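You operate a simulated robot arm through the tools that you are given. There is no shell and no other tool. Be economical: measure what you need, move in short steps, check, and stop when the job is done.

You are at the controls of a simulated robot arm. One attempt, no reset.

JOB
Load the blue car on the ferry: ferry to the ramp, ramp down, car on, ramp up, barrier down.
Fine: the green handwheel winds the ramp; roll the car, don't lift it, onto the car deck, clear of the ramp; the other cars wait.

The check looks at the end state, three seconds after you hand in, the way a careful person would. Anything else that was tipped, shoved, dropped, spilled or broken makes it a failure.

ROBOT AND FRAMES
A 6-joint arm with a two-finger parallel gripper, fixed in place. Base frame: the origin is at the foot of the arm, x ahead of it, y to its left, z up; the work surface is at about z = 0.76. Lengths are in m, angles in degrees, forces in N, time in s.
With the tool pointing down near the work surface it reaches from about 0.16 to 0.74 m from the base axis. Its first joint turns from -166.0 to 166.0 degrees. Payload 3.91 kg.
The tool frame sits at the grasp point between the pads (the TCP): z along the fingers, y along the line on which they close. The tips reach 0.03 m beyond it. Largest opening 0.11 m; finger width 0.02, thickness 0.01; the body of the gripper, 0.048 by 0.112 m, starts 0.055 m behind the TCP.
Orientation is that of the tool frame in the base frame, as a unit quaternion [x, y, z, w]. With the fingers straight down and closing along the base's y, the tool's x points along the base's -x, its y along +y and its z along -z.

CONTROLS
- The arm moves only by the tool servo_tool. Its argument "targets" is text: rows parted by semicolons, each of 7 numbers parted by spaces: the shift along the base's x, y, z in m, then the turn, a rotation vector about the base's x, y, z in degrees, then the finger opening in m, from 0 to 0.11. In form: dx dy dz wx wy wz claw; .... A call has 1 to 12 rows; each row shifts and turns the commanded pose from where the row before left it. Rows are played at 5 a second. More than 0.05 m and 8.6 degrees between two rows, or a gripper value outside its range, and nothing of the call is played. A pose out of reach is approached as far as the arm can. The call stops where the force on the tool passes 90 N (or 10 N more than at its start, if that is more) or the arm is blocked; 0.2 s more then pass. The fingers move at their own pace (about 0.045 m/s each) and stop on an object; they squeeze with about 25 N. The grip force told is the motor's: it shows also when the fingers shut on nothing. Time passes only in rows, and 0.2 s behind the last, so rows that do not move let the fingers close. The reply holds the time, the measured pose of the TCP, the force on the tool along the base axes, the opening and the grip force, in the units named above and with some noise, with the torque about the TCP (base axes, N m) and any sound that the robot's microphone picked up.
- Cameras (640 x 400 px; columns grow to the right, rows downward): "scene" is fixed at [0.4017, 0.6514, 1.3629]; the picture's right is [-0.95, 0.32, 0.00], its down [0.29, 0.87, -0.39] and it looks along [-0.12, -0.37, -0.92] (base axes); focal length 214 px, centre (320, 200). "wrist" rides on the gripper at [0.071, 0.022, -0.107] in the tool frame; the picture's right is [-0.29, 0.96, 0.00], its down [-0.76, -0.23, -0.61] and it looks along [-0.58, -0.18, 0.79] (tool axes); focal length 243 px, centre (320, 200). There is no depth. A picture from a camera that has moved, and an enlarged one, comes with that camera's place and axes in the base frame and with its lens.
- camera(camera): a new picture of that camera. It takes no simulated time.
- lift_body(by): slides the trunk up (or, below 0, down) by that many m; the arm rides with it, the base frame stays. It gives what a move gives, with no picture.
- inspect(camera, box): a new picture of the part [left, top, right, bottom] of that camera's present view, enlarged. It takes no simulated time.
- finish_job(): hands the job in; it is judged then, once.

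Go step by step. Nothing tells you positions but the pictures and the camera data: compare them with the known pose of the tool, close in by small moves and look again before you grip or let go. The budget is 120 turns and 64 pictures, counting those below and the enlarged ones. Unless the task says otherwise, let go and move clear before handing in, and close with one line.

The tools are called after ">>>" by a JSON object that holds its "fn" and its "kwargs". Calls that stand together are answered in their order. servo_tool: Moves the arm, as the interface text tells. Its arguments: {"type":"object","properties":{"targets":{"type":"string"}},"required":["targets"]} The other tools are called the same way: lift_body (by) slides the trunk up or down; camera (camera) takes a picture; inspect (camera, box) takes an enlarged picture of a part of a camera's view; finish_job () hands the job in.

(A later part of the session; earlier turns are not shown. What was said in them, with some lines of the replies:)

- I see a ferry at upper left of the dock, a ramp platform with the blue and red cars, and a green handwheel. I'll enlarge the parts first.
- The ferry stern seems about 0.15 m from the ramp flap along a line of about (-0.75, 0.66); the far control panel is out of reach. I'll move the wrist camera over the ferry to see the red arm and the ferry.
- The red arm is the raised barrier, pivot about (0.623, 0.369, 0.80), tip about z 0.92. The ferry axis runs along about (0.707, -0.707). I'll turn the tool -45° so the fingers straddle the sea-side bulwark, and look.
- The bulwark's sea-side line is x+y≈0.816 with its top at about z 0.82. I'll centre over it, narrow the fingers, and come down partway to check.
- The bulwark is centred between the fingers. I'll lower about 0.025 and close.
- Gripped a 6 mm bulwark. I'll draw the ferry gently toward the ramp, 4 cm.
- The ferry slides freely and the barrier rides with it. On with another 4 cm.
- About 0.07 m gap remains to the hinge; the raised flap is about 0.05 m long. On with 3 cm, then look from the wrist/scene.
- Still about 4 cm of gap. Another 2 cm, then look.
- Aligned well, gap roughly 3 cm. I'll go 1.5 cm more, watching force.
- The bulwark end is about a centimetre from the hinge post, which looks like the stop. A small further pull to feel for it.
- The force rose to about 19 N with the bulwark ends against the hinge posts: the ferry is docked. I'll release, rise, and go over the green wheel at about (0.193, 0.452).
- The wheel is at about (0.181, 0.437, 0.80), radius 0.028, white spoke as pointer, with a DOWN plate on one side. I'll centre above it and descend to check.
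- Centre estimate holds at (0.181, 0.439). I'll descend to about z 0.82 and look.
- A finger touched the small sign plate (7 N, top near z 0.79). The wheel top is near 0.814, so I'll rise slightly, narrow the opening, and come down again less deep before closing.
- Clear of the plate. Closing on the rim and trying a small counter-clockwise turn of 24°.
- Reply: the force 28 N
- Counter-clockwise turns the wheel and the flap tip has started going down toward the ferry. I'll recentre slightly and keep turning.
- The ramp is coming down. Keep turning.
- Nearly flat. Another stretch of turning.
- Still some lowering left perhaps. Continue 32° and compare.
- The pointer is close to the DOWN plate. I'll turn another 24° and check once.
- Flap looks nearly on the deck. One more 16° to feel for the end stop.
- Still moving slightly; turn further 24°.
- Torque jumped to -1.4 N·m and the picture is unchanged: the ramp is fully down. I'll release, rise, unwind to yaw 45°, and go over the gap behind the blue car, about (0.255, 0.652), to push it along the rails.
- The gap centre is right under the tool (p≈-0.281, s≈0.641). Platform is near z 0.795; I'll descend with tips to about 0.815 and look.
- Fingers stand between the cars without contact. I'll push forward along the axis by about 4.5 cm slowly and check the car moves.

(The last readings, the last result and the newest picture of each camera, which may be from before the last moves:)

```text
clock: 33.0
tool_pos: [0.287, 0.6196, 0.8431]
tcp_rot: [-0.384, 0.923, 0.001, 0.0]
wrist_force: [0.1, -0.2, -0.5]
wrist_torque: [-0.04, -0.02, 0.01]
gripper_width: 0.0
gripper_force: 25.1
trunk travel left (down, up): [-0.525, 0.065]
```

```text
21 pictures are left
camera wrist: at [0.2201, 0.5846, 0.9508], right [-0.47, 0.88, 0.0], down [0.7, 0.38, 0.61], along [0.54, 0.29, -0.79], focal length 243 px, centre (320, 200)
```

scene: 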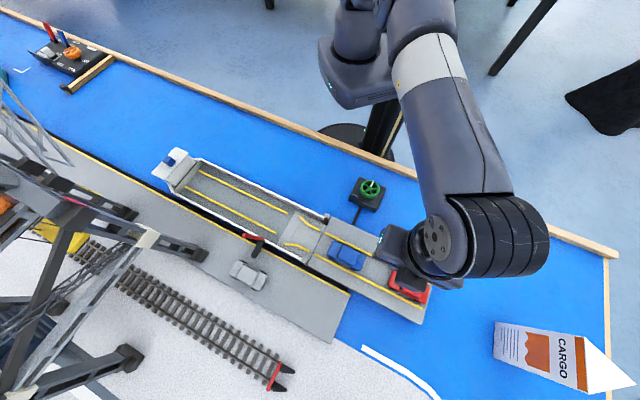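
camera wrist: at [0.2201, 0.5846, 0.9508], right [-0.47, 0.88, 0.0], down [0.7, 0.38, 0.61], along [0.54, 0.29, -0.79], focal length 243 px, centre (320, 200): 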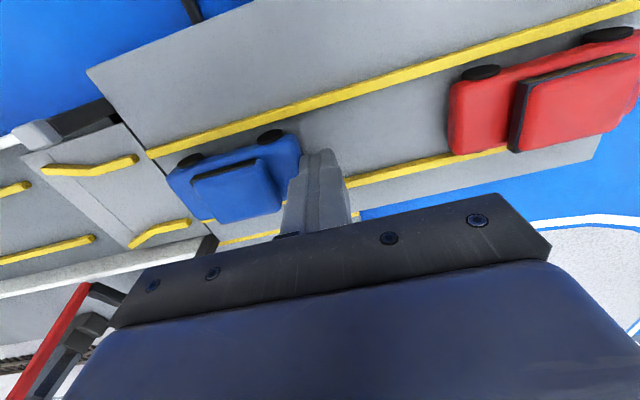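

The fingers are at the car's rear and it's moving freely. Continue 6 cm.

>>> {"fn": "servo_tool", "kwargs": {"targets": "0.006 -0.006 -0.003 0 0 0 0; 0.006 -0.006 0 0 0 0 0; 0.006 -0.006 0 0 0 0 0; 0.006 -0.006 0 0 0 0 0; 0.006 -0.006 0 0 0 0 0; 0.006 -0.006 0 0 0 0 0; 0.006 -0.006 0 0 0 0 0; 0 0 0 0 0 0 0"}}

>>> {"fn": "camera", "kwargs": {"camera": "wrist"}}

```text
clock: 34.8
tool_pos: [0.3279, 0.578, 0.8409]
tcp_rot: [-0.385, 0.923, 0.0, 0.0]
wrist_force: [-0.4, -0.1, 0.0]
wrist_torque: [-0.01, 0.0, 0.01]
gripper_width: 0.0001
gripper_force: 24.5
trunk travel left (down, up): [-0.525, 0.065]
```

```text
20 pictures are left
camera wrist: at [0.2618, 0.5426, 0.9489], right [-0.47, 0.88, 0.0], down [0.7, 0.38, 0.61], along [0.54, 0.29, -0.79], focal length 243 px, centre (320, 200)
```

wrist: 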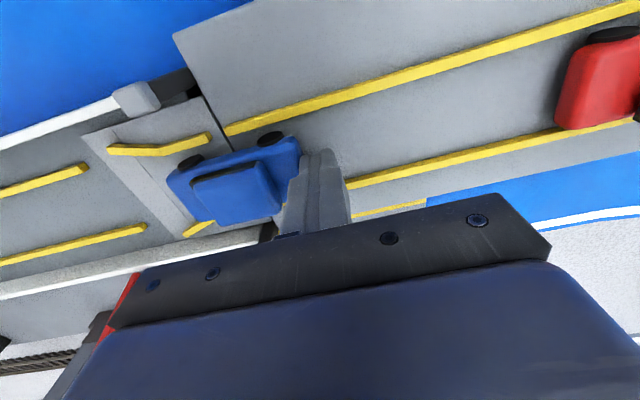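

Rolling well, straight between the rails. Another 6 cm.

>>> {"fn": "servo_tool", "kwargs": {"targets": "0.006 -0.006 0 0 0 0 0; 0.006 -0.006 0 0 0 0 0; 0.006 -0.006 0 0 0 0 0; 0.006 -0.006 0 0 0 0 0; 0.006 -0.006 0 0 0 0 0; 0.006 -0.006 0 0 0 0 0; 0.006 -0.006 0 0 0 0 0; 0 0 0 0 0 0 0"}}

>>> {"fn": "camera", "kwargs": {"camera": "wrist"}}

```text
clock: 36.6
tool_pos: [0.3719, 0.5356, 0.8409]
tcp_rot: [-0.384, 0.923, -0.001, 0.0]
wrist_force: [0.4, 1.0, 0.6]
wrist_torque: [0.02, 0.0, 0.02]
gripper_width: 0.0004
gripper_force: 24.7
trunk travel left (down, up): [-0.525, 0.065]
```

```text
19 pictures are left
camera wrist: at [0.3052, 0.5006, 0.9492], right [-0.47, 0.88, 0.0], down [0.7, 0.38, 0.61], along [0.54, 0.29, -0.79], focal length 243 px, centre (320, 200)
```

wrist: 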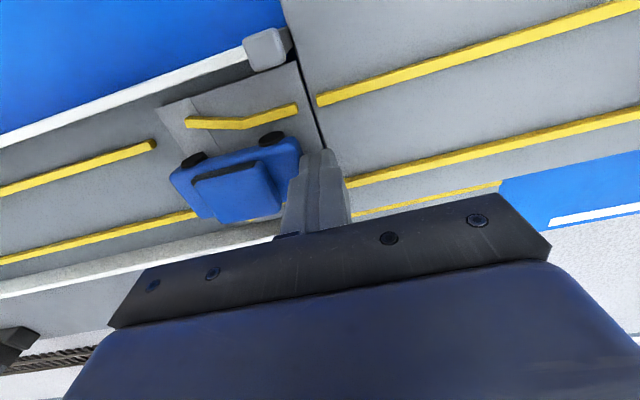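

The car is on the flap and staying straight. Continue 6 cm, lowering 5 mm.

>>> {"fn": "servo_tool", "kwargs": {"targets": "0.006 -0.006 -0.001 0 0 0 0; 0.006 -0.006 -0.001 0 0 0 0; 0.006 -0.006 -0.001 0 0 0 0; 0.006 -0.006 -0.001 0 0 0 0; 0.006 -0.006 -0.001 0 0 0 0; 0.006 -0.006 0 0 0 0 0; 0.006 -0.006 0 0 0 0 0; 0 0 0 0 0 0 0"}}

>>> {"fn": "camera", "kwargs": {"camera": "wrist"}}

>>> {"fn": "inspect", "kwargs": {"camera": "scene", "box": [190, 160, 350, 280]}}

```text
clock: 38.4
tool_pos: [0.4129, 0.4927, 0.8341]
tcp_rot: [-0.384, 0.923, -0.002, 0.0]
wrist_force: [0.8, 0.0, 1.0]
wrist_torque: [0.01, 0.02, 0.0]
gripper_width: 0.0
gripper_force: 25.1
trunk travel left (down, up): [-0.525, 0.065]
```

```text
18 pictures are left
camera wrist: at [0.346, 0.4577, 0.9421], right [-0.47, 0.88, 0.0], down [0.7, 0.38, 0.61], along [0.54, 0.29, -0.79], focal length 243 px, centre (320, 200)
```

wrist: 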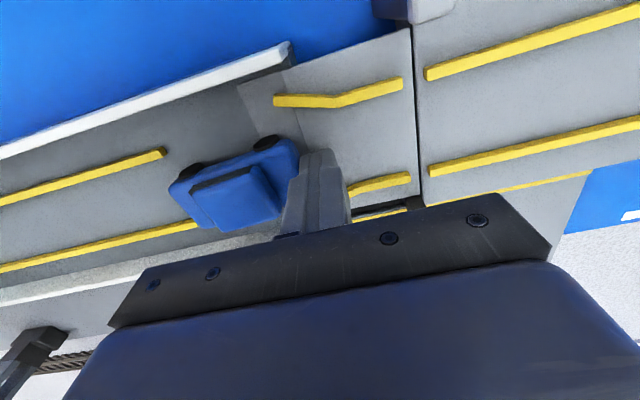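

```text
3.33 times, centred on (270, 220) of scene
camera zoom: at [0.4017, 0.6514, 1.3629], right [-0.95, 0.32, 0.0], down [0.29, 0.87, -0.39], along [-0.12, -0.37, -0.92], focal length 715 px, centre (487, 133)
```

zoom: 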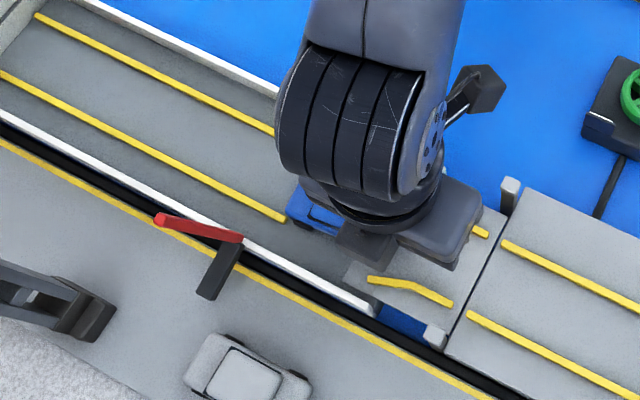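

The ferry has been pushed off the posts by about 3 cm: the car's front seems caught on a deck rail end. I'll enlarge to see exactly.

>>> {"fn": "inspect", "kwargs": {"camera": "wrist", "box": [140, 110, 340, 250]}}

```text
2.86 times, centred on (240, 180) of wrist
camera zoom: at [0.346, 0.4577, 0.9421], right [-0.47, 0.88, 0.0], down [0.7, 0.38, 0.61], along [0.54, 0.29, -0.79], focal length 693 px, centre (549, 257)
```

zoom: 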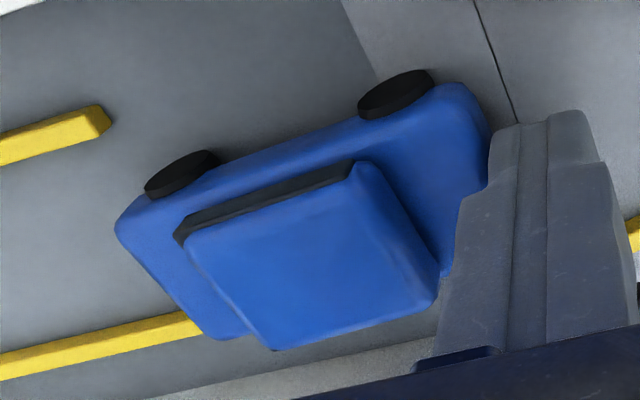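

The car has drifted about 5° toward the quay, so its front quay wheel butts the deck-rail end and pushed the ferry. I'll lift clear, turn the fingers across the car, and look from above to grip it lightly and steer it.

>>> {"fn": "servo_tool", "kwargs": {"targets": "-0.006 0.006 0 0 0 0 0; 0 0 0.04 0 0 0 0; 0 0 0.04 0 0 -8 0.03; 0.005 -0.005 0 0 0 -8 0.06; 0.005 -0.005 0 0 0 -8 0.075; 0.006 -0.006 0 0 0 -8 0.075; 0.006 -0.006 0 0 0 -8 0.075; 0.006 -0.006 0 0 0 -8 0.075; 0.006 -0.006 0 0 0 -8 0.075; 0.005 -0.005 0 0 0 -8 0.075; 0 0 0 0 0 -8 0.075; 0 0 0 0 0 -8 0.075"}}

>>> {"fn": "servo_tool", "kwargs": {"targets": "0 0 0 0 0 -8 0.075; 0 0 0 0 0 -1.5 0.075; 0 0 0 0 0 0 0.075"}}

>>> {"fn": "camera", "kwargs": {"camera": "wrist"}}

```text
clock: 41.0
tool_pos: [0.445, 0.4607, 0.9164]
tcp_rot: [0.301, 0.954, 0.0, -0.001]
wrist_force: [0.0, -0.8, 0.7]
wrist_torque: [0.0, 0.0, -0.03]
gripper_width: 0.0752
gripper_force: 0.1
trunk travel left (down, up): [-0.525, 0.065]
```

```text
clock: 41.8
tool_pos: [0.447, 0.4604, 0.9156]
tcp_rot: [0.378, 0.926, 0.001, 0.0]
wrist_force: [-0.3, -0.5, 0.0]
wrist_torque: [0.01, -0.02, 0.01]
gripper_width: 0.0749
gripper_force: 0.0
trunk travel left (down, up): [-0.525, 0.065]
```

```text
15 pictures are left
camera wrist: at [0.4095, 0.5261, 1.023], right [0.88, 0.48, 0.0], down [0.38, -0.7, 0.61], along [0.29, -0.53, -0.79], focal length 243 px, centre (320, 200)
```

wrist: 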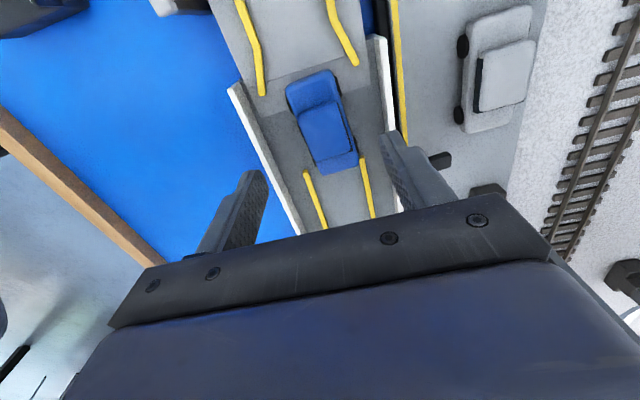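

The car is only ~4 mm off the rail line (rails centred at s≈0.639) and slightly yawed. Closing across the cabin at s=0.639 will square it; then I roll it forward 2.5 cm into the rails.

>>> {"fn": "servo_tool", "kwargs": {"targets": "-0.002 -0.002 -0.03 0 0 -0.6 0.06; 0 0 -0.03 0 0 0 0.06; 0 0 -0.014 0 0 0 0.06; 0 0 0 0 0 0 0.02; 0 0 0 0 0 0 0.02; 0 0 0 0 0 0 0.02"}}

>>> {"fn": "camera", "kwargs": {"camera": "wrist"}}

```text
clock: 43.2
tool_pos: [0.4441, 0.4596, 0.8408]
tcp_rot: [0.381, 0.924, 0.0, -0.001]
wrist_force: [0.0, -1.2, 1.0]
wrist_torque: [0.02, 0.03, 0.0]
gripper_width: 0.0416
gripper_force: 25.9
trunk travel left (down, up): [-0.525, 0.065]
```

```text
14 pictures are left
camera wrist: at [0.4078, 0.5247, 0.9496], right [0.88, 0.47, 0.0], down [0.38, -0.7, 0.61], along [0.29, -0.54, -0.79], focal length 243 px, centre (320, 200)
```

wrist: 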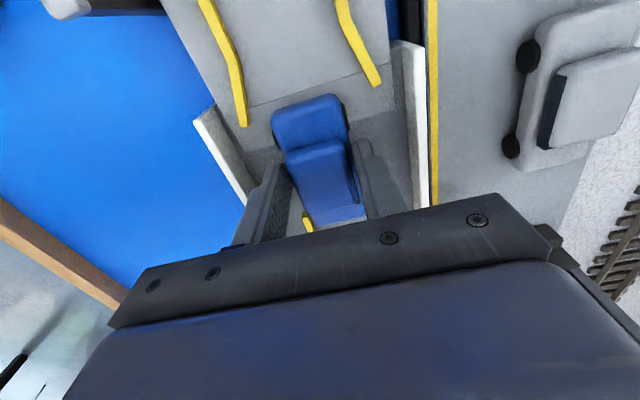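

Gripped at 42 mm width and squared. Rolling forward about 2.8 cm.

>>> {"fn": "servo_tool", "kwargs": {"targets": "0.004 -0.004 0 0 0 0 0.02; 0.005 -0.005 0 0 0 0 0.02; 0.005 -0.005 0 0 0 0 0.02; 0.005 -0.005 0 0 0 0 0.02; 0 0 0 0 0 0 0.02"}}

>>> {"fn": "camera", "kwargs": {"camera": "wrist"}}

```text
clock: 44.4
tool_pos: [0.4643, 0.4403, 0.8412]
tcp_rot: [0.381, 0.925, 0.0, 0.0]
wrist_force: [-0.2, -0.2, 0.0]
wrist_torque: [0.0, 0.03, 0.01]
gripper_width: 0.0416
gripper_force: 24.6
trunk travel left (down, up): [-0.525, 0.065]
```

```text
13 pictures are left
camera wrist: at [0.4267, 0.5064, 0.9495], right [0.88, 0.47, 0.0], down [0.38, -0.7, 0.61], along [0.29, -0.54, -0.79], focal length 243 px, centre (320, 200)
```

wrist: 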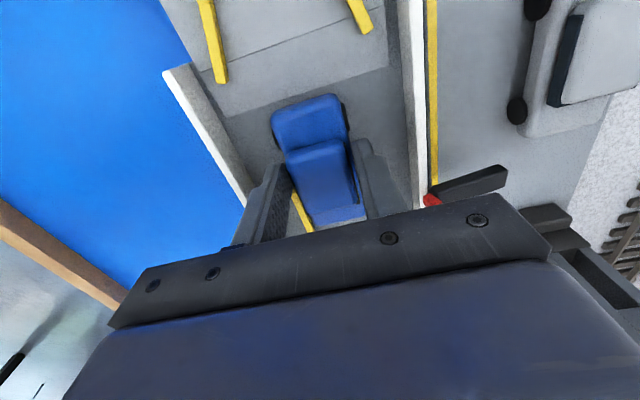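

The car slid between the deck rails with no force. While the fingers have this orientation I'll release, shift to the sea-side bulwark and re-dock the ferry.

>>> {"fn": "servo_tool", "kwargs": {"targets": "0 0 0 0 0 0 0.06; 0 0 0 0 0 0 0.06; 0 0 0.04 0 0 0 0.06; 0 0 0.04 0 0 0 0.04; -0.03 -0.03 0 0 0 0 0.035; -0.015 -0.015 0 0 0 0 0.035; 0 0 -0.04 0 0 0 0.035; 0 0 -0.03 0 0 0 0.035"}}

>>> {"fn": "camera", "kwargs": {"camera": "wrist"}}

```text
clock: 46.2
tool_pos: [0.4194, 0.3951, 0.8516]
tcp_rot: [0.382, 0.924, 0.0, 0.0]
wrist_force: [0.5, -0.4, -0.3]
wrist_torque: [0.01, -0.02, -0.01]
gripper_width: 0.0349
gripper_force: 0.0
trunk travel left (down, up): [-0.525, 0.065]
```

```text
12 pictures are left
camera wrist: at [0.383, 0.46, 0.9596], right [0.88, 0.47, 0.0], down [0.38, -0.7, 0.61], along [0.29, -0.54, -0.79], focal length 243 px, centre (320, 200)
```

wrist: 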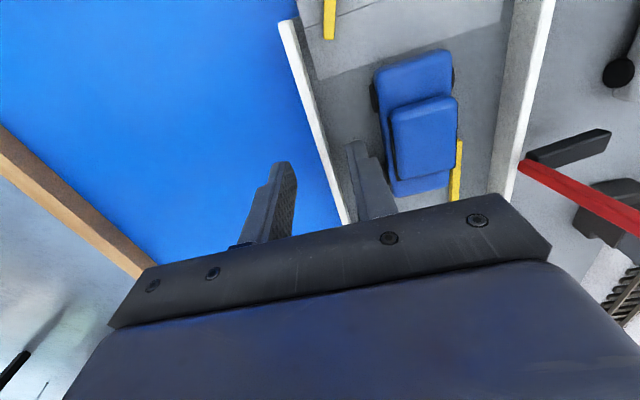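

The bulwark is centred; the ferry is about 5 cm off the posts. Grip and draw it back until it stops.

>>> {"fn": "servo_tool", "kwargs": {"targets": "0 0 -0.016 0 0 0 0.035; 0 0 0 0 0 0 0; 0 0 0 0 0 0 0; 0 0 0 0 0 0 0; -0.006 0.006 0 0 0 0 0; -0.007 0.007 0 0 0 0 0; -0.007 0.007 0 0 0 0 0; -0.006 0.006 0 0 0 0 0; -0.004 0.004 0 0 0 0 0; 0 0 0 0 0 0 0"}}

>>> {"fn": "inspect", "kwargs": {"camera": "scene", "box": [190, 160, 350, 280]}}

```text
clock: 48.4
tool_pos: [0.3877, 0.4241, 0.8371]
tcp_rot: [0.382, 0.924, 0.001, 0.0]
wrist_force: [7.4, -6.0, 14.1]
wrist_torque: [-0.21, -0.24, -0.34]
gripper_width: 0.006
gripper_force: 24.7
trunk travel left (down, up): [-0.525, 0.065]
```

```text
3.33 times, centred on (270, 220) of scene
camera zoom: at [0.4017, 0.6514, 1.3629], right [-0.95, 0.32, 0.0], down [0.29, 0.87, -0.39], along [-0.12, -0.37, -0.92], focal length 715 px, centre (487, 133)
```

zoom: 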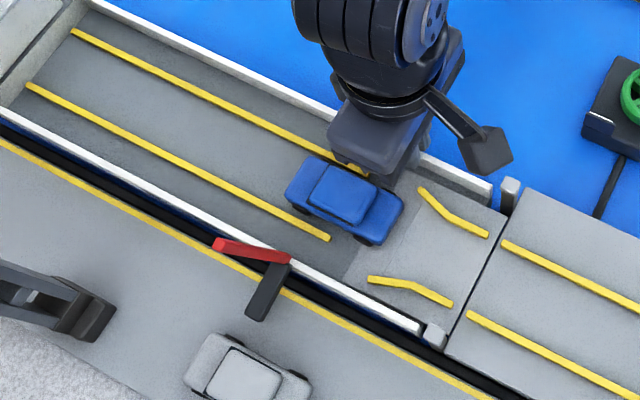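

Almost docked; a few more millimetres until the stop.

>>> {"fn": "servo_tool", "kwargs": {"targets": "-0.003 0.003 0.001 0 0 0 0; -0.003 0.003 0 0 0 0 0; 0 0 0 0 0 0 0"}}

```text
clock: 49.2
tool_pos: [0.3818, 0.4301, 0.8359]
tcp_rot: [0.382, 0.924, 0.0, 0.0]
wrist_force: [6.2, -6.6, 10.8]
wrist_torque: [0.06, 0.09, -0.2]
gripper_width: 0.0059
gripper_force: 25.3
trunk travel left (down, up): [-0.525, 0.065]
```

>>> {"fn": "servo_tool", "kwargs": {"targets": "-0.002 0.002 0.001 0 0 0 0; -0.002 0.002 0 0 0 0 0; 0 0 0 0 0 0 0"}}

```text
clock: 50.0
tool_pos: [0.3777, 0.4338, 0.8367]
tcp_rot: [0.383, 0.924, -0.002, 0.0]
wrist_force: [13.1, -14.7, -1.1]
wrist_torque: [-0.4, -0.41, -0.52]
gripper_width: 0.0059
gripper_force: 24.5
trunk travel left (down, up): [-0.525, 0.065]
```

About 20 N again: docked. I'll release, rise, turn the fingers back to yaw 45° and go behind the car at about (0.401, 0.504).

>>> {"fn": "servo_tool", "kwargs": {"targets": "0.002 -0.002 0 0 0 0 0.03; 0 0 0 0 0 0 0.035; 0 0 0.04 0 0 0 0.035; 0 0 0.05 0 0 0 0.03; 0.004 0.01 0 0 0 8 0; 0.004 0.015 0 0 0 8 0; 0.004 0.015 0 0 0 8 0; 0.004 0.015 0 0 0 8 0; 0.005 0.017 0 0 0 8 0; 0 0 0 0 0 8 0; 0 0 0 0 0 8 0; 0 0 0 0 0 8 0"}}

>>> {"fn": "servo_tool", "kwargs": {"targets": "0 0 0 0 0 8 0; 0 0 0 0 0 8 0; 0 0 0 0 0 8 0; 0 0 0 0 0 2 0; 0 0 0 0 0 0 0"}}

>>> {"fn": "camera", "kwargs": {"camera": "wrist"}}

```text
clock: 52.6
tool_pos: [0.4015, 0.5059, 0.9265]
tcp_rot: [-0.167, 0.986, 0.0, 0.0]
wrist_force: [1.0, -0.7, -0.4]
wrist_torque: [0.0, -0.02, 0.03]
gripper_width: 0.0
gripper_force: 24.8
trunk travel left (down, up): [-0.525, 0.065]
```

```text
clock: 53.8
tool_pos: [0.4008, 0.5066, 0.9277]
tcp_rot: [-0.385, 0.923, 0.0, 0.0]
wrist_force: [0.0, 0.0, 0.3]
wrist_torque: [0.0, -0.03, 0.0]
gripper_width: 0.0
gripper_force: 25.2
trunk travel left (down, up): [-0.525, 0.065]
```

```text
10 pictures are left
camera wrist: at [0.3349, 0.4699, 1.0349], right [-0.47, 0.88, 0.0], down [0.7, 0.38, 0.61], along [0.54, 0.29, -0.79], focal length 243 px, centre (320, 200)
```

wrist: 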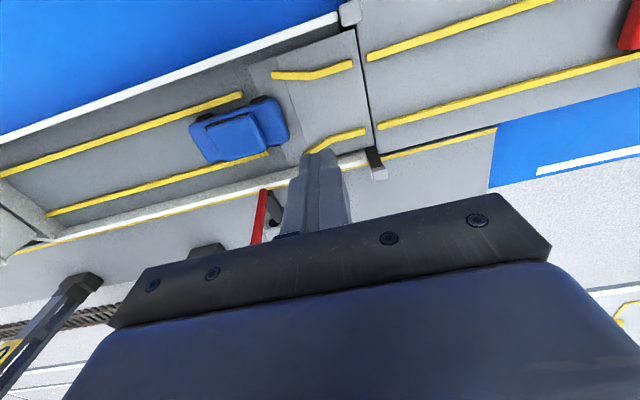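

Docked, car between the deck rails, rear at p≈-0.045; the tool is behind it. Descend and push slowly 5 cm first.

>>> {"fn": "servo_tool", "kwargs": {"targets": "-0.002 -0.002 -0.045 0 0 0 0; 0 0 -0.035 0 0 0 0; 0 0 -0.012 0 0 0 0; 0.006 -0.006 0 0 0 0 0; 0.006 -0.006 0 0 0 0 0; 0.006 -0.006 0 0 0 0 0; 0.006 -0.006 0 0 0 0 0; 0.006 -0.006 0 0 0 0 0; 0.006 -0.006 0 0 0 0 0; 0 0 0 0 0 0 0"}}

>>> {"fn": "camera", "kwargs": {"camera": "wrist"}}

```text
clock: 56.0
tool_pos: [0.4339, 0.4663, 0.8352]
tcp_rot: [-0.384, 0.923, 0.0, 0.0]
wrist_force: [-0.2, 1.4, -0.8]
wrist_torque: [0.0, 0.01, 0.01]
gripper_width: 0.0003
gripper_force: 24.8
trunk travel left (down, up): [-0.525, 0.065]
```

```text
9 pictures are left
camera wrist: at [0.3678, 0.4311, 0.9432], right [-0.47, 0.88, 0.0], down [0.7, 0.38, 0.61], along [0.54, 0.29, -0.79], focal length 243 px, centre (320, 200)
```

wrist: 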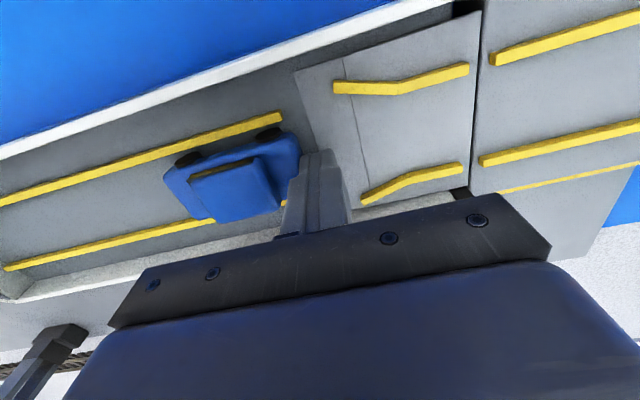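

Going well and the ferry stays docked. Push another 10 cm so the car ends beyond the barrier line.

>>> {"fn": "servo_tool", "kwargs": {"targets": "0.006 -0.006 0 0 0 0 0; 0.006 -0.006 0 0 0 0 0; 0.006 -0.006 0 0 0 0 0; 0.006 -0.006 0 0 0 0 0; 0.006 -0.006 0 0 0 0 0; 0.006 -0.006 0 0 0 0 0; 0.006 -0.006 0 0 0 0 0; 0.006 -0.006 0 0 0 0 0; 0.006 -0.006 0 0 0 0 0; 0.006 -0.006 0 0 0 0 0; 0.006 -0.006 0 0 0 0 0; 0.005 -0.005 0 0 0 0 0"}}

>>> {"fn": "servo_tool", "kwargs": {"targets": "-0.005 0.005 0 0 0 0 0; -0.006 0.006 0 0 0 0 0; 0 0 0.045 0 0 0 0; 0 0 0.05 0 0 0 0; 0 0 0.04 0 0 0 0; -0.05 0 0 0 0 0 0; -0.05 0 0 0 0 0 0"}}

>>> {"fn": "inspect", "kwargs": {"camera": "scene", "box": [150, 140, 350, 270]}}

```text
clock: 58.6
tool_pos: [0.5065, 0.3949, 0.8352]
tcp_rot: [-0.384, 0.923, -0.001, 0.0]
wrist_force: [0.2, -0.5, -0.5]
wrist_torque: [0.01, 0.0, -0.02]
gripper_width: 0.0001
gripper_force: 25.0
trunk travel left (down, up): [-0.525, 0.065]
```

```text
clock: 60.2
tool_pos: [0.3918, 0.403, 0.973]
tcp_rot: [-0.384, 0.924, 0.0, 0.0]
wrist_force: [-0.2, 0.5, -0.7]
wrist_torque: [-0.02, 0.0, -0.02]
gripper_width: 0.0
gripper_force: 24.9
trunk travel left (down, up): [-0.525, 0.065]
```

```text
3.08 times, centred on (250, 205) of scene
camera zoom: at [0.4017, 0.6514, 1.3629], right [-0.95, 0.32, 0.0], down [0.29, 0.87, -0.39], along [-0.12, -0.37, -0.92], focal length 660 px, centre (535, 185)
```

zoom: 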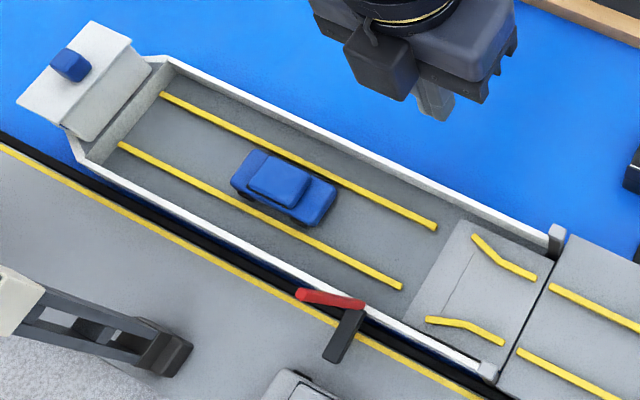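

The car sits well forward of the barrier, ferry docked. Now to the wheel at (0.180, 0.4415): turn the tool to yaw ~187° first, so I can wind clockwise in one grip.

>>> {"fn": "servo_tool", "kwargs": {"targets": "-0.04 0.008 0 0 0 8 0.02; -0.045 0.008 0 0 0 8 0.04; -0.045 0.008 0 0 0 8 0.066; -0.042 0.008 0 0 0 8 0.066; -0.04 0.0065 0 0 0 8 0.066; 0 0 0 0 0 8 0.066; 0 0 0 0 0 8 0.066; 0 0 0 0 0 8 0.066; 0 0 0 0 0 8 0.066; 0 0 0 0 0 8 0.066; 0 0 0 0 0 8 0.066; 0 0 0 0 0 8 0.066"}}

>>> {"fn": "servo_tool", "kwargs": {"targets": "0 0 0 0 0 8 0.066; 0 0 0 0 0 8 0.066; 0 0 0 0 0 8 0.066; 0 0 0 0 0 8 0.066; 0 0 0 0 0 8 0.066; 0 0 0 0 0 4 0.066; 0 0 -0.05 0 0 0 0.066; 0 0 -0.04 0 0 0 0.066; 0 0 0 0 0 0 0.066"}}

>>> {"fn": "camera", "kwargs": {"camera": "wrist"}}

```text
clock: 62.8
tool_pos: [0.1833, 0.4449, 0.9717]
tcp_rot: [0.943, -0.333, 0.0, 0.0]
wrist_force: [-0.6, 0.1, 0.1]
wrist_torque: [-0.02, 0.01, 0.0]
gripper_width: 0.0663
gripper_force: 0.2
trunk travel left (down, up): [-0.525, 0.065]
```

```text
clock: 64.8
tool_pos: [0.1814, 0.4456, 0.8817]
tcp_rot: [0.999, 0.044, 0.0, 0.0]
wrist_force: [0.1, 0.1, 0.4]
wrist_torque: [-0.01, 0.0, 0.0]
gripper_width: 0.0658
gripper_force: 0.0
trunk travel left (down, up): [-0.525, 0.065]
```

```text
7 pictures are left
camera wrist: at [0.254, 0.4298, 0.9893], right [-0.2, -0.98, 0.0], down [-0.78, 0.16, 0.61], along [-0.6, 0.12, -0.79], focal length 243 px, centre (320, 200)
```

wrist: 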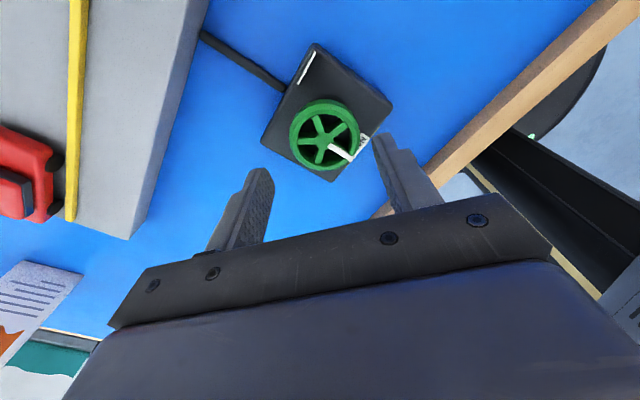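

The wheel is under the tool (shift ~(-0.0015,-0.004)). Descend to z 0.822, close on the rim and begin winding clockwise.

>>> {"fn": "servo_tool", "kwargs": {"targets": "-0.0015 -0.004 -0.03 0 0 0 0.066; 0 0 -0.02 0 0 0 0.066; 0 0 -0.0095 0 0 0 0.066; 0 0 0 0 0 0 0.04; 0 0 0 0 0 0 0.04; 0 0 0 0 0 -8 0.04; 0 0 0 0 0 -8 0.04; 0 0 0 0 0 -8 0.04; 0 0 0 0 0 0 0.04"}}

```text
clock: 66.8
tool_pos: [0.1812, 0.442, 0.8231]
tcp_rot: [0.986, -0.165, 0.0, -0.002]
wrist_force: [-7.7, 2.7, 25.7]
wrist_torque: [-0.52, 0.01, 0.02]
gripper_width: 0.0534
gripper_force: 44.8
trunk travel left (down, up): [-0.525, 0.065]
```

Gripped at the same rim width and turning; relieving the downward load by 2 mm, and carrying on.

>>> {"fn": "servo_tool", "kwargs": {"targets": "0 0 0.002 0 0 -8 0.04; 0 0 0 0 0 -8 0.04; 0 0 0 0 0 -8 0.04; 0 0 0 0 0 -8 0.04; 0 0 0 0 0 -8 0.04; 0 0 0 0 0 -8 0.04; 0 0 0 0 0 0 0.04"}}

```text
clock: 68.4
tool_pos: [0.1822, 0.4407, 0.8226]
tcp_rot: [0.834, -0.552, 0.001, 0.001]
wrist_force: [-13.7, 8.4, -4.8]
wrist_torque: [0.96, 0.81, -0.01]
gripper_width: 0.0539
gripper_force: 45.2
trunk travel left (down, up): [-0.525, 0.065]
```

>>> {"fn": "servo_tool", "kwargs": {"targets": "-0.001 0.001 -0.0005 0 0 -8 0.04; 0 0 0 0 0 -8 0.04; 0 0 0 0 0 -8 0.04; 0 0 0 0 0 -8 0.04; 0 0 0 0 0 -8 0.04; 0 0 0 0 0 -8 0.04; 0 0 0 0 0 0 0.04"}}

>>> {"fn": "camera", "kwargs": {"camera": "scene"}}

```text
clock: 70.0
tool_pos: [0.1799, 0.4417, 0.8243]
tcp_rot: [-0.537, 0.843, -0.001, 0.0]
wrist_force: [-3.7, -4.7, 3.3]
wrist_torque: [-1.12, 0.66, 0.02]
gripper_width: 0.0536
gripper_force: 45.0
trunk travel left (down, up): [-0.525, 0.065]
```

```text
6 pictures are left
```

scene: 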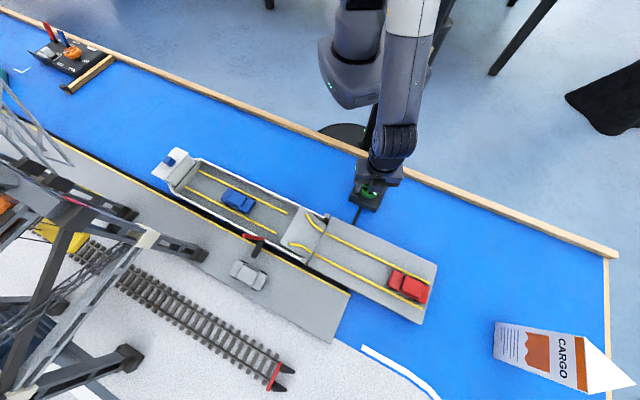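

Ramp rising (about 120° wound), ferry and car undisturbed. Continue clockwise.

>>> {"fn": "servo_tool", "kwargs": {"targets": "0 0 0 0 0 -8 0.04; 0 0 0 0 0 -8 0.04; 0 0 0 0 0 -8 0.04; 0 0 0 0 0 -8 0.04; 0 0 0 0 0 -8 0.04; 0 0 0 0 0 -8 0.04; 0 0 0 0 0 0 0.04"}}

>>> {"fn": "servo_tool", "kwargs": {"targets": "0 0.0005 0 0 0 -8 0.04; 0 0 0 0 0 -8 0.04; 0 0 0 0 0 -8 0.04; 0 0 0 0 0 -8 0.04; 0 0 0 0 0 -8 0.04; 0 0 0 0 0 0 0.04"}}

```text
clock: 71.6
tool_pos: [0.1793, 0.4421, 0.8229]
tcp_rot: [-0.148, 0.989, 0.001, 0.0]
wrist_force: [-6.4, -5.3, 14.3]
wrist_torque: [-0.32, -0.26, 0.03]
gripper_width: 0.0536
gripper_force: 44.9
trunk travel left (down, up): [-0.525, 0.065]
```

```text
clock: 73.0
tool_pos: [0.1796, 0.4429, 0.8234]
tcp_rot: [0.2, 0.98, 0.002, 0.0]
wrist_force: [-13.1, 3.9, 19.1]
wrist_torque: [-0.44, 0.0, 0.0]
gripper_width: 0.0534
gripper_force: 44.8
trunk travel left (down, up): [-0.525, 0.065]
```

About 208° wound; continue carefully toward the up stop.

>>> {"fn": "servo_tool", "kwargs": {"targets": "0 0 0.001 0 0 -8 0.04; 0 0 0 0 0 -8 0.04; 0 0 0 0 0 0 0.04"}}

>>> {"fn": "inspect", "kwargs": {"camera": "scene", "box": [250, 160, 410, 260]}}

```text
clock: 73.8
tool_pos: [0.1818, 0.4412, 0.8225]
tcp_rot: [0.335, 0.942, -0.001, 0.0]
wrist_force: [-2.3, -0.7, 5.5]
wrist_torque: [-0.06, -0.72, 0.87]
gripper_width: 0.054
gripper_force: 45.2
trunk travel left (down, up): [-0.525, 0.065]
```

```text
4.00 times, centred on (330, 210) of scene
camera zoom: at [0.4017, 0.6514, 1.3629], right [-0.95, 0.32, 0.0], down [0.29, 0.87, -0.39], along [-0.12, -0.37, -0.92], focal length 858 px, centre (280, 160)
```

zoom: 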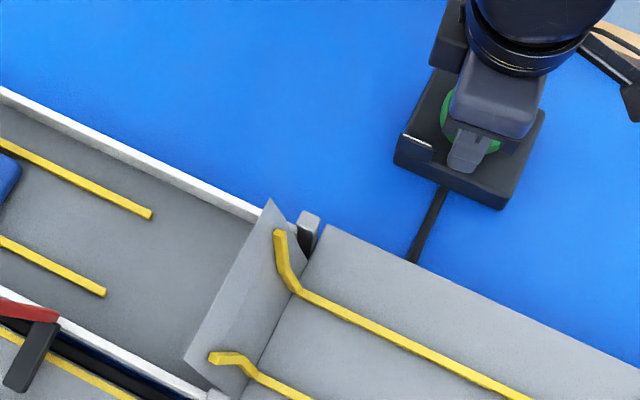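

The stop torque is felt and the flap matches its original raised position. A slight last turn, then release, rise, and go above the barrier arm tip at about (0.52, 0.495), fingers closing along the ferry axis.

>>> {"fn": "servo_tool", "kwargs": {"targets": "0 0 0 0 0 -4 0.04; 0 0 0 0 0 0 0.04; 0 0 0 0 0 4 0.06; 0 0 0 0 0 0 0.066; 0 0 0.04 0 0 0 0.066; 0 0 0.05 0 0 0 0.066; 0 0 0.05 0 0 0 0.05; 0 0 0.03 0 0 0 0.04"}}

>>> {"fn": "servo_tool", "kwargs": {"targets": "0.03 0.005 0 0 0 8 0.04; 0.03 0.005 0 0 0 8 0.04; 0.03 0.005 0 0 0 8 0.04; 0.03 0.005 0 0 0 8 0.04; 0.03 0.005 0 0 0 8 0.04; 0.03 0.005 0 0 0 8 0.04; 0.03 0.005 0 0 0 8 0.04; 0.03 0.005 0 0 0 8 0.04; 0.03 0.005 0 0 0 8 0.04; 0.03 0.005 0 0 0 8 0.04; 0.03 0.003 0 0 0 4 0.04; 0 0 0 0 0 0 0.04"}}

>>> {"fn": "camera", "kwargs": {"camera": "wrist"}}

```text
clock: 75.6
tool_pos: [0.1805, 0.4431, 0.995]
tcp_rot: [0.333, 0.943, -0.001, 0.001]
wrist_force: [-0.3, 0.6, -0.4]
wrist_torque: [-0.03, 0.03, -0.02]
gripper_width: 0.0402
gripper_force: 0.1
trunk travel left (down, up): [-0.525, 0.065]
```

```text
clock: 78.2
tool_pos: [0.5114, 0.4964, 0.992]
tcp_rot: [-0.385, 0.923, 0.0, 0.0]
wrist_force: [0.4, 0.4, 0.3]
wrist_torque: [0.0, -0.01, 0.01]
gripper_width: 0.0398
gripper_force: 0.1
trunk travel left (down, up): [-0.525, 0.065]
```

```text
4 pictures are left
camera wrist: at [0.4457, 0.461, 1.1016], right [-0.47, 0.88, 0.0], down [0.7, 0.38, 0.61], along [0.53, 0.29, -0.79], focal length 243 px, centre (320, 200)
```

wrist: 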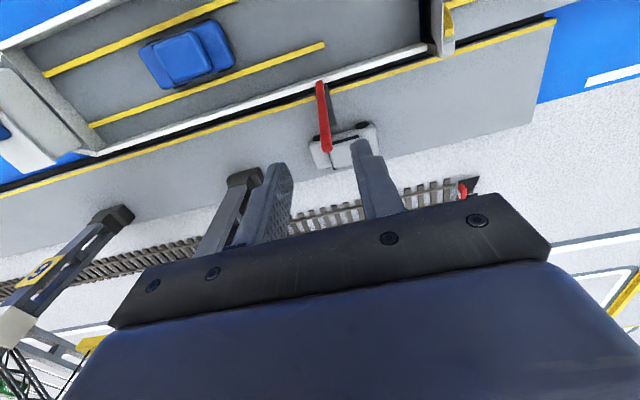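

The arm tip is at about (0.517, 0.502, 0.93), right between the open fingers. Descend to z 0.905 and close on it.

>>> {"fn": "servo_tool", "kwargs": {"targets": "0.003 0.003 -0.03 0 0 0 0.04; 0 0 -0.03 0 0 0 0.04; 0 0 -0.025 0 0 0 0.04; 0 0 0 0 0 0 0.0; 0 0 0 0 0 0 0.0; 0 0 0 0 0 0 0.0"}}

```text
clock: 79.6
tool_pos: [0.5135, 0.5016, 0.9085]
tcp_rot: [-0.384, 0.924, 0.0, -0.001]
wrist_force: [-3.5, 4.0, 0.9]
wrist_torque: [0.2, 0.1, -0.12]
gripper_width: 0.008
gripper_force: 25.2
trunk travel left (down, up): [-0.525, 0.065]
```

Holding the 8 mm arm. Swing it along its arc inward, first ~28°.

>>> {"fn": "servo_tool", "kwargs": {"targets": "-0.009 -0.009 0.0005 0 0 0 0; -0.009 -0.009 0 0 0 0 0; -0.01 -0.01 -0.002 0 0 0 0; -0.01 -0.01 -0.004 0 0 0 0; 0 0 0 0 0 0 0"}}

```text
clock: 80.8
tool_pos: [0.4761, 0.4615, 0.9061]
tcp_rot: [-0.384, 0.923, 0.001, 0.001]
wrist_force: [5.1, 2.3, 17.9]
wrist_torque: [-0.6, -0.88, 0.34]
gripper_width: 0.0085
gripper_force: 24.5
trunk travel left (down, up): [-0.525, 0.065]
```

>>> {"fn": "servo_tool", "kwargs": {"targets": "-0.009 -0.009 -0.0075 0 0 0 0; -0.009 -0.009 -0.0075 0 0 0 0; -0.0075 -0.0075 -0.0095 0 0 0 0; -0.0075 -0.0075 -0.0098 0 0 0 0; 0 0 0 0 0 0 0"}}

>>> {"fn": "inspect", "kwargs": {"camera": "scene", "box": [150, 140, 350, 270]}}

```text
clock: 82.0
tool_pos: [0.4423, 0.4278, 0.8786]
tcp_rot: [-0.382, 0.924, 0.003, 0.009]
wrist_force: [1.4, -15.0, 67.9]
wrist_torque: [1.74, -0.1, 0.2]
gripper_width: 0.0082
gripper_force: 24.6
trunk travel left (down, up): [-0.525, 0.065]
```

```text
3.08 times, centred on (250, 205) of scene
camera zoom: at [0.4017, 0.6514, 1.3629], right [-0.95, 0.32, 0.0], down [0.29, 0.87, -0.39], along [-0.12, -0.37, -0.92], focal length 660 px, centre (535, 185)
```

zoom: 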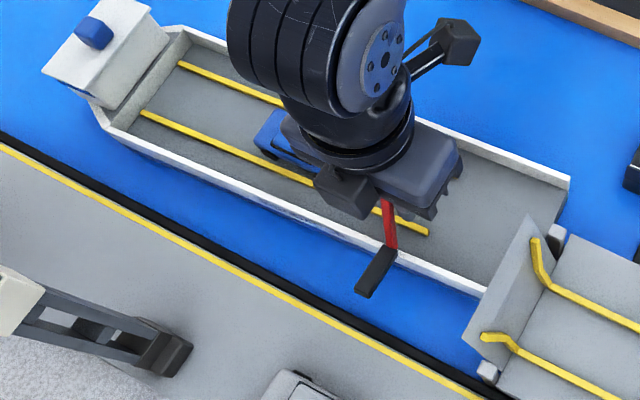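

The ferry was dragged seaward: the pinched arm couldn't pivot freely in my fingers. The arm is past vertical now, so I'll unload, open the fingers so it can fall inward, and rise; then put the ferry back by its bulwark.

>>> {"fn": "servo_tool", "kwargs": {"targets": "0 0 0.003 0 0 0 0; 0 0 0.003 0 0 0 0.01; 0 0 0 0 0 0 0.03; 0 0 0 0 0 0 0.03; 0 0 0.03 0 0 0 0.04; 0 0 0.04 0 0 0 0.04; 0 0 0.03 0 0 0 0.04"}}

>>> {"fn": "camera", "kwargs": {"camera": "wrist"}}

```text
clock: 83.6
tool_pos: [0.4428, 0.4294, 0.9729]
tcp_rot: [-0.384, 0.923, 0.0, -0.001]
wrist_force: [0.1, -0.1, -0.6]
wrist_torque: [0.03, -0.02, -0.02]
gripper_width: 0.0402
gripper_force: 0.2
trunk travel left (down, up): [-0.525, 0.065]
```

```text
2 pictures are left
camera wrist: at [0.3763, 0.3944, 1.0804], right [-0.47, 0.88, 0.0], down [0.7, 0.38, 0.61], along [0.53, 0.29, -0.79], focal length 243 px, centre (320, 200)
```

wrist: 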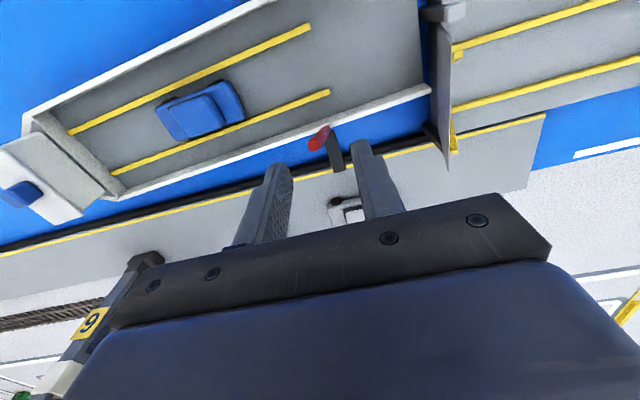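

The arm stands about 22° past vertical and stays there by hinge friction. I'll grip it again and this time turn the tool with the arm about its pivot so no side load goes into the ferry.

>>> {"fn": "servo_tool", "kwargs": {"targets": "0 0 -0.04 0 0 0 0.04; 0 0 -0.04 0 0 0 0.04; 0 0 -0.0115 0 0 0 0.04; 0 0 0 0 0 0 0; 0 0 0 0 0 0 0; 0 0 0 0 0 0 0"}}

```text
clock: 85.0
tool_pos: [0.4431, 0.4278, 0.8796]
tcp_rot: [-0.383, 0.924, 0.0, -0.002]
wrist_force: [1.6, -3.7, -0.2]
wrist_torque: [0.65, 0.84, 0.39]
gripper_width: 0.0082
gripper_force: 25.0
trunk travel left (down, up): [-0.525, 0.065]
```

>>> {"fn": "servo_tool", "kwargs": {"targets": "-0.0077 -0.0077 -0.0053 5.66 -5.66 0 0; -0.0072 -0.0072 -0.0068 5.66 -5.66 0 0; -0.0065 -0.0065 -0.0082 5.66 -5.66 0 0; 0 0 0 0 0 0 0"}}

```text
clock: 86.0
tool_pos: [0.4202, 0.4088, 0.863]
tcp_rot: [-0.375, 0.903, 0.08, 0.194]
wrist_force: [1.2, 1.9, 10.9]
wrist_torque: [0.7, -0.2, 0.32]
gripper_width: 0.0079
gripper_force: 24.3
trunk travel left (down, up): [-0.525, 0.065]
```

Low forces: it is pivoting cleanly. Continue.

>>> {"fn": "servo_tool", "kwargs": {"targets": "-0.0056 -0.0056 -0.008 5.66 -5.66 0 0; -0.0046 -0.0046 -0.0095 5.66 -5.66 0 0; -0.0036 -0.0036 -0.0105 5.66 -5.66 0 0; 0 0 0 0 0 0 0"}}

```text
clock: 87.0
tool_pos: [0.4264, 0.3868, 0.8498]
tcp_rot: [-0.355, 0.893, 0.062, 0.271]
wrist_force: [-4.4, 4.1, 6.7]
wrist_torque: [0.8, 0.21, 0.83]
gripper_width: 0.0104
gripper_force: 25.0
out of reach, approached as far as the arm can: row 1, 2, 3
trunk travel left (down, up): [-0.525, 0.065]
```

The wrist ran out of reach at 32° tilt, but the arm should now be ~55° down. I'll open, lift straight clear, untilt, and finish by pressing it down from above.

>>> {"fn": "servo_tool", "kwargs": {"targets": "0 0 0 0 0 0 0.04; 0 0 0 0 0 0 0.04; 0 0 0 0 0 0 0.04"}}

```text
clock: 87.8
tool_pos: [0.427, 0.386, 0.8505]
tcp_rot: [-0.357, 0.892, 0.062, 0.269]
wrist_force: [0.4, 0.1, 0.5]
wrist_torque: [0.0, 0.04, -0.02]
gripper_width: 0.0401
gripper_force: 0.0
trunk travel left (down, up): [-0.525, 0.065]
```

>>> {"fn": "servo_tool", "kwargs": {"targets": "0 0 0.03 0 0 0 0.04; 0 0 0.03 0 0 0 0.04; 0 0 0.03 -5.66 5.66 0 0.04; 0 0 0.03 -5.66 5.66 0 0.04; 0 0 0 -5.66 5.66 0 0.04; 0 0 0 0 0 0 0.04"}}

```text
clock: 89.2
tool_pos: [0.4261, 0.3868, 0.9692]
tcp_rot: [-0.379, 0.922, -0.018, 0.079]
wrist_force: [0.5, -0.2, 0.1]
wrist_torque: [-0.03, -0.01, 0.02]
gripper_width: 0.0398
gripper_force: 0.1
trunk travel left (down, up): [-0.525, 0.065]
```

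>>> {"fn": "servo_tool", "kwargs": {"targets": "-0.01 -0.01 0.03 -0.8 4.6 0.1 0.03; -0.012 -0.012 0.03 -0.8 4.6 0.2 0; 0 0 0 0 0 0 0"}}

>>> {"fn": "camera", "kwargs": {"camera": "wrist"}}

```text
clock: 90.0
tool_pos: [0.4039, 0.3648, 1.0284]
tcp_rot: [-0.382, 0.924, 0.0, 0.0]
wrist_force: [0.3, -0.3, 0.2]
wrist_torque: [-0.01, 0.02, -0.04]
gripper_width: 0.0
gripper_force: 22.2
trunk travel left (down, up): [-0.525, 0.065]
```

```text
1 pictures are left
camera wrist: at [0.3372, 0.3302, 1.1366], right [-0.47, 0.88, 0.0], down [0.7, 0.37, 0.61], along [0.54, 0.29, -0.79], focal length 243 px, centre (320, 200)
```

wrist: 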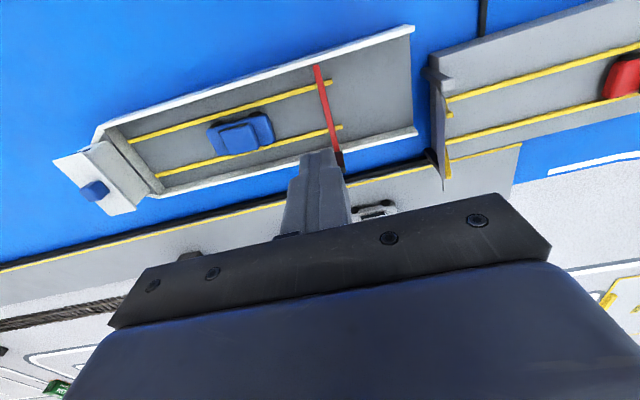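

The barrier is now down across the deck. The ferry stern is at p≈-0.085, s≈0.5125 versus docked -0.1075, 0.5757, yaw about -0.8°. I'll grip the sea bulwark near mid-ship at about (0.445, 0.276) and bring it back: first slightly off the ramp, then to the quay, then to the posts.

>>> {"fn": "servo_tool", "kwargs": {"targets": "0.006 -0.012 0 0 0 -8 0; 0.006 -0.013 0 0 0 -8 0.02; 0.006 -0.013 0 0 0 -8 0.035; 0.006 -0.013 0 0 0 -8 0.035; 0.006 -0.013 0 0 0 -8 0.035; 0.006 -0.013 0 0 0 -8 0.035; 0.0056 -0.0123 0 0 0 -8 0.035; 0 0 0 0 0 -8 0.035; 0 0 0 0 0 -8 0.035; 0 0 0 0 0 -8 0.035; 0 0 0 0 0 -8 0.035; 0 0 0 0 0 -2.8 0.035"}}

```text
clock: 92.6
tool_pos: [0.4454, 0.275, 1.0296]
tcp_rot: [0.39, 0.921, 0.0, 0.0]
wrist_force: [0.4, 1.0, -0.3]
wrist_torque: [-0.02, -0.04, 0.02]
gripper_width: 0.0354
gripper_force: 0.0
trunk travel left (down, up): [-0.525, 0.065]
```

>>> {"fn": "servo_tool", "kwargs": {"targets": "0 0 -0.05 0 0 0 0.035; 0 0 -0.05 0 0 0 0.035; 0 0 -0.05 0 0 0 0.035; 0 0 -0.025 0 0 0 0.035; 0 0 -0.01 0 0 0 0.035; 0 0 -0.008 0 0 0 0.035; 0 0 0 0 0 0 0; 0 0 0 0 0 0 0; 0 0 0 0 0 0 0"}}

```text
clock: 94.6
tool_pos: [0.4451, 0.2754, 0.836]
tcp_rot: [0.391, 0.92, -0.002, -0.001]
wrist_force: [-3.1, -2.6, -0.2]
wrist_torque: [-0.25, -0.05, -0.47]
gripper_width: 0.0059
gripper_force: 25.0
trunk travel left (down, up): [-0.525, 0.065]
```

Wall gripped (6 mm). Ease off the ramp 1.2 cm, then move to the quay.

>>> {"fn": "servo_tool", "kwargs": {"targets": "0.004 -0.004 0 0 0 0 0; 0.0045 -0.0045 0 0 0 0 0; 0.006 0.006 0 0 0 0.4 0; 0.007 0.007 0 0 0 0.4 0; 0.007 0.007 0 0 0 0 0; 0.007 0.007 0 0 0 0 0; 0.006 0.006 0 0 0 0 0; 0.004 0.004 0 0 0 0 0; 0.003 0.003 0 0 0 0 0; 0 0 0 0 0 0 0"}}

```text
clock: 96.8
tool_pos: [0.4933, 0.3062, 0.8363]
tcp_rot: [0.383, 0.924, -0.001, -0.001]
wrist_force: [-4.3, -5.4, 8.7]
wrist_torque: [-0.19, 0.06, -0.12]
gripper_width: 0.006
gripper_force: 25.2
trunk travel left (down, up): [-0.525, 0.065]
```

>>> {"fn": "servo_tool", "kwargs": {"targets": "0.003 0.003 0 0 0 0 0; 0.002 0.002 0 0 0 0 0; 0 0 0 0 0 0 0"}}

```text
clock: 97.6
tool_pos: [0.4976, 0.3107, 0.8373]
tcp_rot: [0.384, 0.923, -0.001, 0.0]
wrist_force: [-7.2, -4.1, 9.1]
wrist_torque: [-0.11, 0.21, -0.1]
gripper_width: 0.0056
gripper_force: 24.8
trunk travel left (down, up): [-0.525, 0.065]
```

>>> {"fn": "servo_tool", "kwargs": {"targets": "0.0017 0.0017 0 0 0 0 0; -0.004 0.004 0 0 0 0 0; -0.004 0.004 0 0 0 0 0; -0.004 0.004 0 0 0 0 0; -0.004 0.004 0 0 0 0 0; -0.003 0.003 0 0 0 0 0; 0 0 0 0 0 0 0"}}

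```text
clock: 99.2
tool_pos: [0.4834, 0.3306, 0.8346]
tcp_rot: [0.383, 0.924, 0.0, 0.0]
wrist_force: [6.1, -5.0, 12.2]
wrist_torque: [-0.08, -0.09, -0.26]
gripper_width: 0.006
gripper_force: 25.0
trunk travel left (down, up): [-0.525, 0.065]
```

>>> {"fn": "servo_tool", "kwargs": {"targets": "-0.003 0.003 0 0 0 0 0; -0.003 0.003 0 0 0 0 0; 0 0 0 0 0 0 0"}}

```text
clock: 100.0
tool_pos: [0.4779, 0.3361, 0.835]
tcp_rot: [0.385, 0.923, -0.001, -0.001]
wrist_force: [13.7, -13.3, 3.4]
wrist_torque: [-0.37, -0.49, -0.5]
gripper_width: 0.0062
gripper_force: 25.2
trunk travel left (down, up): [-0.525, 0.065]
```

Force is at the docking level (19 N). A last 1.5 mm to confirm the stop, then release and withdraw.

>>> {"fn": "servo_tool", "kwargs": {"targets": "-0.0012 0.0012 0 0 0 0 0; 0 0 0 0 0 0 0"}}

```text
clock: 100.6
tool_pos: [0.4758, 0.3375, 0.8353]
tcp_rot: [0.384, 0.923, -0.002, -0.001]
wrist_force: [15.8, -12.4, 0.6]
wrist_torque: [-0.4, -0.45, -0.28]
gripper_width: 0.0058
gripper_force: 24.8
trunk travel left (down, up): [-0.525, 0.065]
```

>>> {"fn": "servo_tool", "kwargs": {"targets": "-0.002 0.002 0 0 0 0 0; 0 0 0 0 0 0 0"}}

```text
clock: 101.2
tool_pos: [0.4727, 0.3404, 0.8362]
tcp_rot: [0.383, 0.924, -0.001, -0.002]
wrist_force: [11.4, -14.5, -0.6]
wrist_torque: [-0.43, -0.41, -0.2]
gripper_width: 0.0061
gripper_force: 25.2
trunk travel left (down, up): [-0.525, 0.065]
```

The force stays at ~19 N while the fingers slip along the wall, so the ferry is hard on its stop. Release, rise and withdraw toward the robot.

>>> {"fn": "servo_tool", "kwargs": {"targets": "0.001 -0.001 0 0 0 0 0.03; 0 0 0 0 0 0 0.035; 0 0 0.04 0 0 0 0.035; 0 0 0.05 0 0 0 0.035; 0 0 0.05 0 0 0 0.035; -0.04 -0.04 0.03 0 0 0 0.035; -0.04 -0.04 0.03 0 0 0 0.035; -0.03 -0.03 0 0 0 0 0.035; 0 0 0 0 0 0 0.035"}}

>>> {"fn": "inspect", "kwargs": {"camera": "scene", "box": [150, 140, 350, 270]}}

```text
refused: row 6 steps farther than a row can; nothing moved
```

```text
3.08 times, centred on (250, 205) of scene
camera zoom: at [0.4017, 0.6514, 1.3629], right [-0.95, 0.32, 0.0], down [0.29, 0.87, -0.39], along [-0.12, -0.37, -0.92], focal length 660 px, centre (535, 185)
```

zoom: 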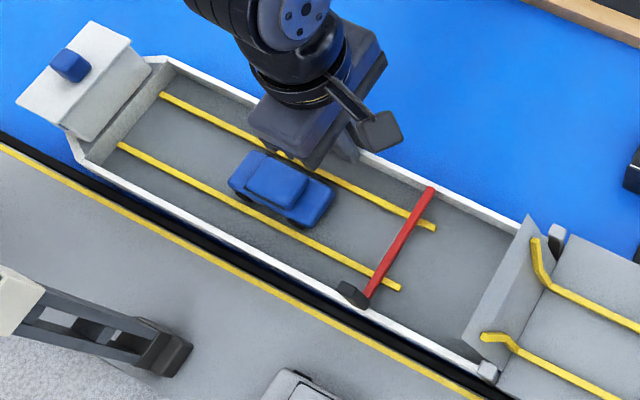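

Everything is in place: docked, ramp up, car forward, barrier down. I'll release, then gently touch the arm's end from above to be sure it is fully down.

>>> {"fn": "servo_tool", "kwargs": {"targets": "0.001 -0.001 0 0 0 0 0.03; 0 0 0 0 0 0 0.035; 0 0 0.04 0 0 0 0.035; 0 0 0.05 0 0 0 0.035; -0.02 0.025 0 0 0 0 0.01; -0.02 0.025 0 0 0 0 0; -0.01 0.02 0 0 0 0 0; 0 0 0 0 0 0 0"}}

```text
clock: 103.0
tool_pos: [0.4252, 0.4094, 0.9267]
tcp_rot: [0.383, 0.924, -0.001, 0.0]
wrist_force: [-0.6, -0.2, -0.5]
wrist_torque: [0.01, 0.01, -0.01]
gripper_width: 0.0
gripper_force: 25.1
trunk travel left (down, up): [-0.525, 0.065]
```

>>> {"fn": "servo_tool", "kwargs": {"targets": "0 0 -0.03 0 0 0 0; 0 0 -0.02 0 0 0 0; 0 0 -0.01 0 0 0 0; 0 0 0 0 0 0 0"}}

```text
clock: 104.0
tool_pos: [0.4234, 0.4098, 0.8656]
tcp_rot: [0.384, 0.923, -0.001, 0.0]
wrist_force: [-0.1, -0.9, 0.5]
wrist_torque: [0.01, 0.01, -0.03]
gripper_width: 0.0
gripper_force: 25.2
trunk travel left (down, up): [-0.525, 0.065]
```

Tips are at z 0.836 with no contact yet. Lower in small steps.

>>> {"fn": "servo_tool", "kwargs": {"targets": "0 0 -0.003 0 0 0 0; 0 0 -0.003 0 0 0 0; 0 0 0 0 0 0 0"}}

```text
clock: 104.8
tool_pos: [0.4237, 0.4092, 0.8602]
tcp_rot: [0.384, 0.923, -0.001, 0.0]
wrist_force: [-0.2, -0.4, 0.3]
wrist_torque: [-0.04, 0.01, 0.0]
gripper_width: 0.0002
gripper_force: 24.8
trunk travel left (down, up): [-0.525, 0.065]
```

>>> {"fn": "servo_tool", "kwargs": {"targets": "0 0 -0.002 0 0 0 0; 0 0 -0.002 0 0 0 0; 0 0 0 0 0 0 0"}}

```text
clock: 105.6
tool_pos: [0.4236, 0.409, 0.8545]
tcp_rot: [0.383, 0.924, -0.001, 0.0]
wrist_force: [0.4, 0.1, -1.1]
wrist_torque: [0.02, -0.01, -0.03]
gripper_width: 0.0
gripper_force: 25.2
trunk travel left (down, up): [-0.525, 0.065]
```

The tips reach z 0.825 at the arm's end without touching it, so the arm lies flat. Withdrawing.

>>> {"fn": "servo_tool", "kwargs": {"targets": "0 0 0.04 0 0 0 0; 0 0 0.05 0 0 0 0; 0 0 0.05 0 0 0 0; -0.03 -0.03 0 0 0 0 0; -0.03 -0.03 0 0 0 0 0; -0.02 -0.02 0 0 0 0 0; 0 0 0 0 0 0 0"}}

```text
clock: 107.2
tool_pos: [0.3435, 0.3285, 0.9976]
tcp_rot: [0.384, 0.923, -0.001, -0.001]
wrist_force: [0.3, -1.4, -0.3]
wrist_torque: [0.0, 0.01, -0.04]
gripper_width: 0.0001
gripper_force: 25.1
trunk travel left (down, up): [-0.525, 0.065]
```

The arm is clear, and the last picture shows everything in its end position; I'm handing in.

>>> {"fn": "finish_job", "kwargs": {}}

```text
The job is handed in.
```

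The job is handed in: the ferry is at the ramp, the blue car is on the car deck clear of the ramp, the ramp is up and the barrier is down. On the way the ferry got pushed off its stops twice (once by the car, once while I swung the barrier), and I re-docked it each time.
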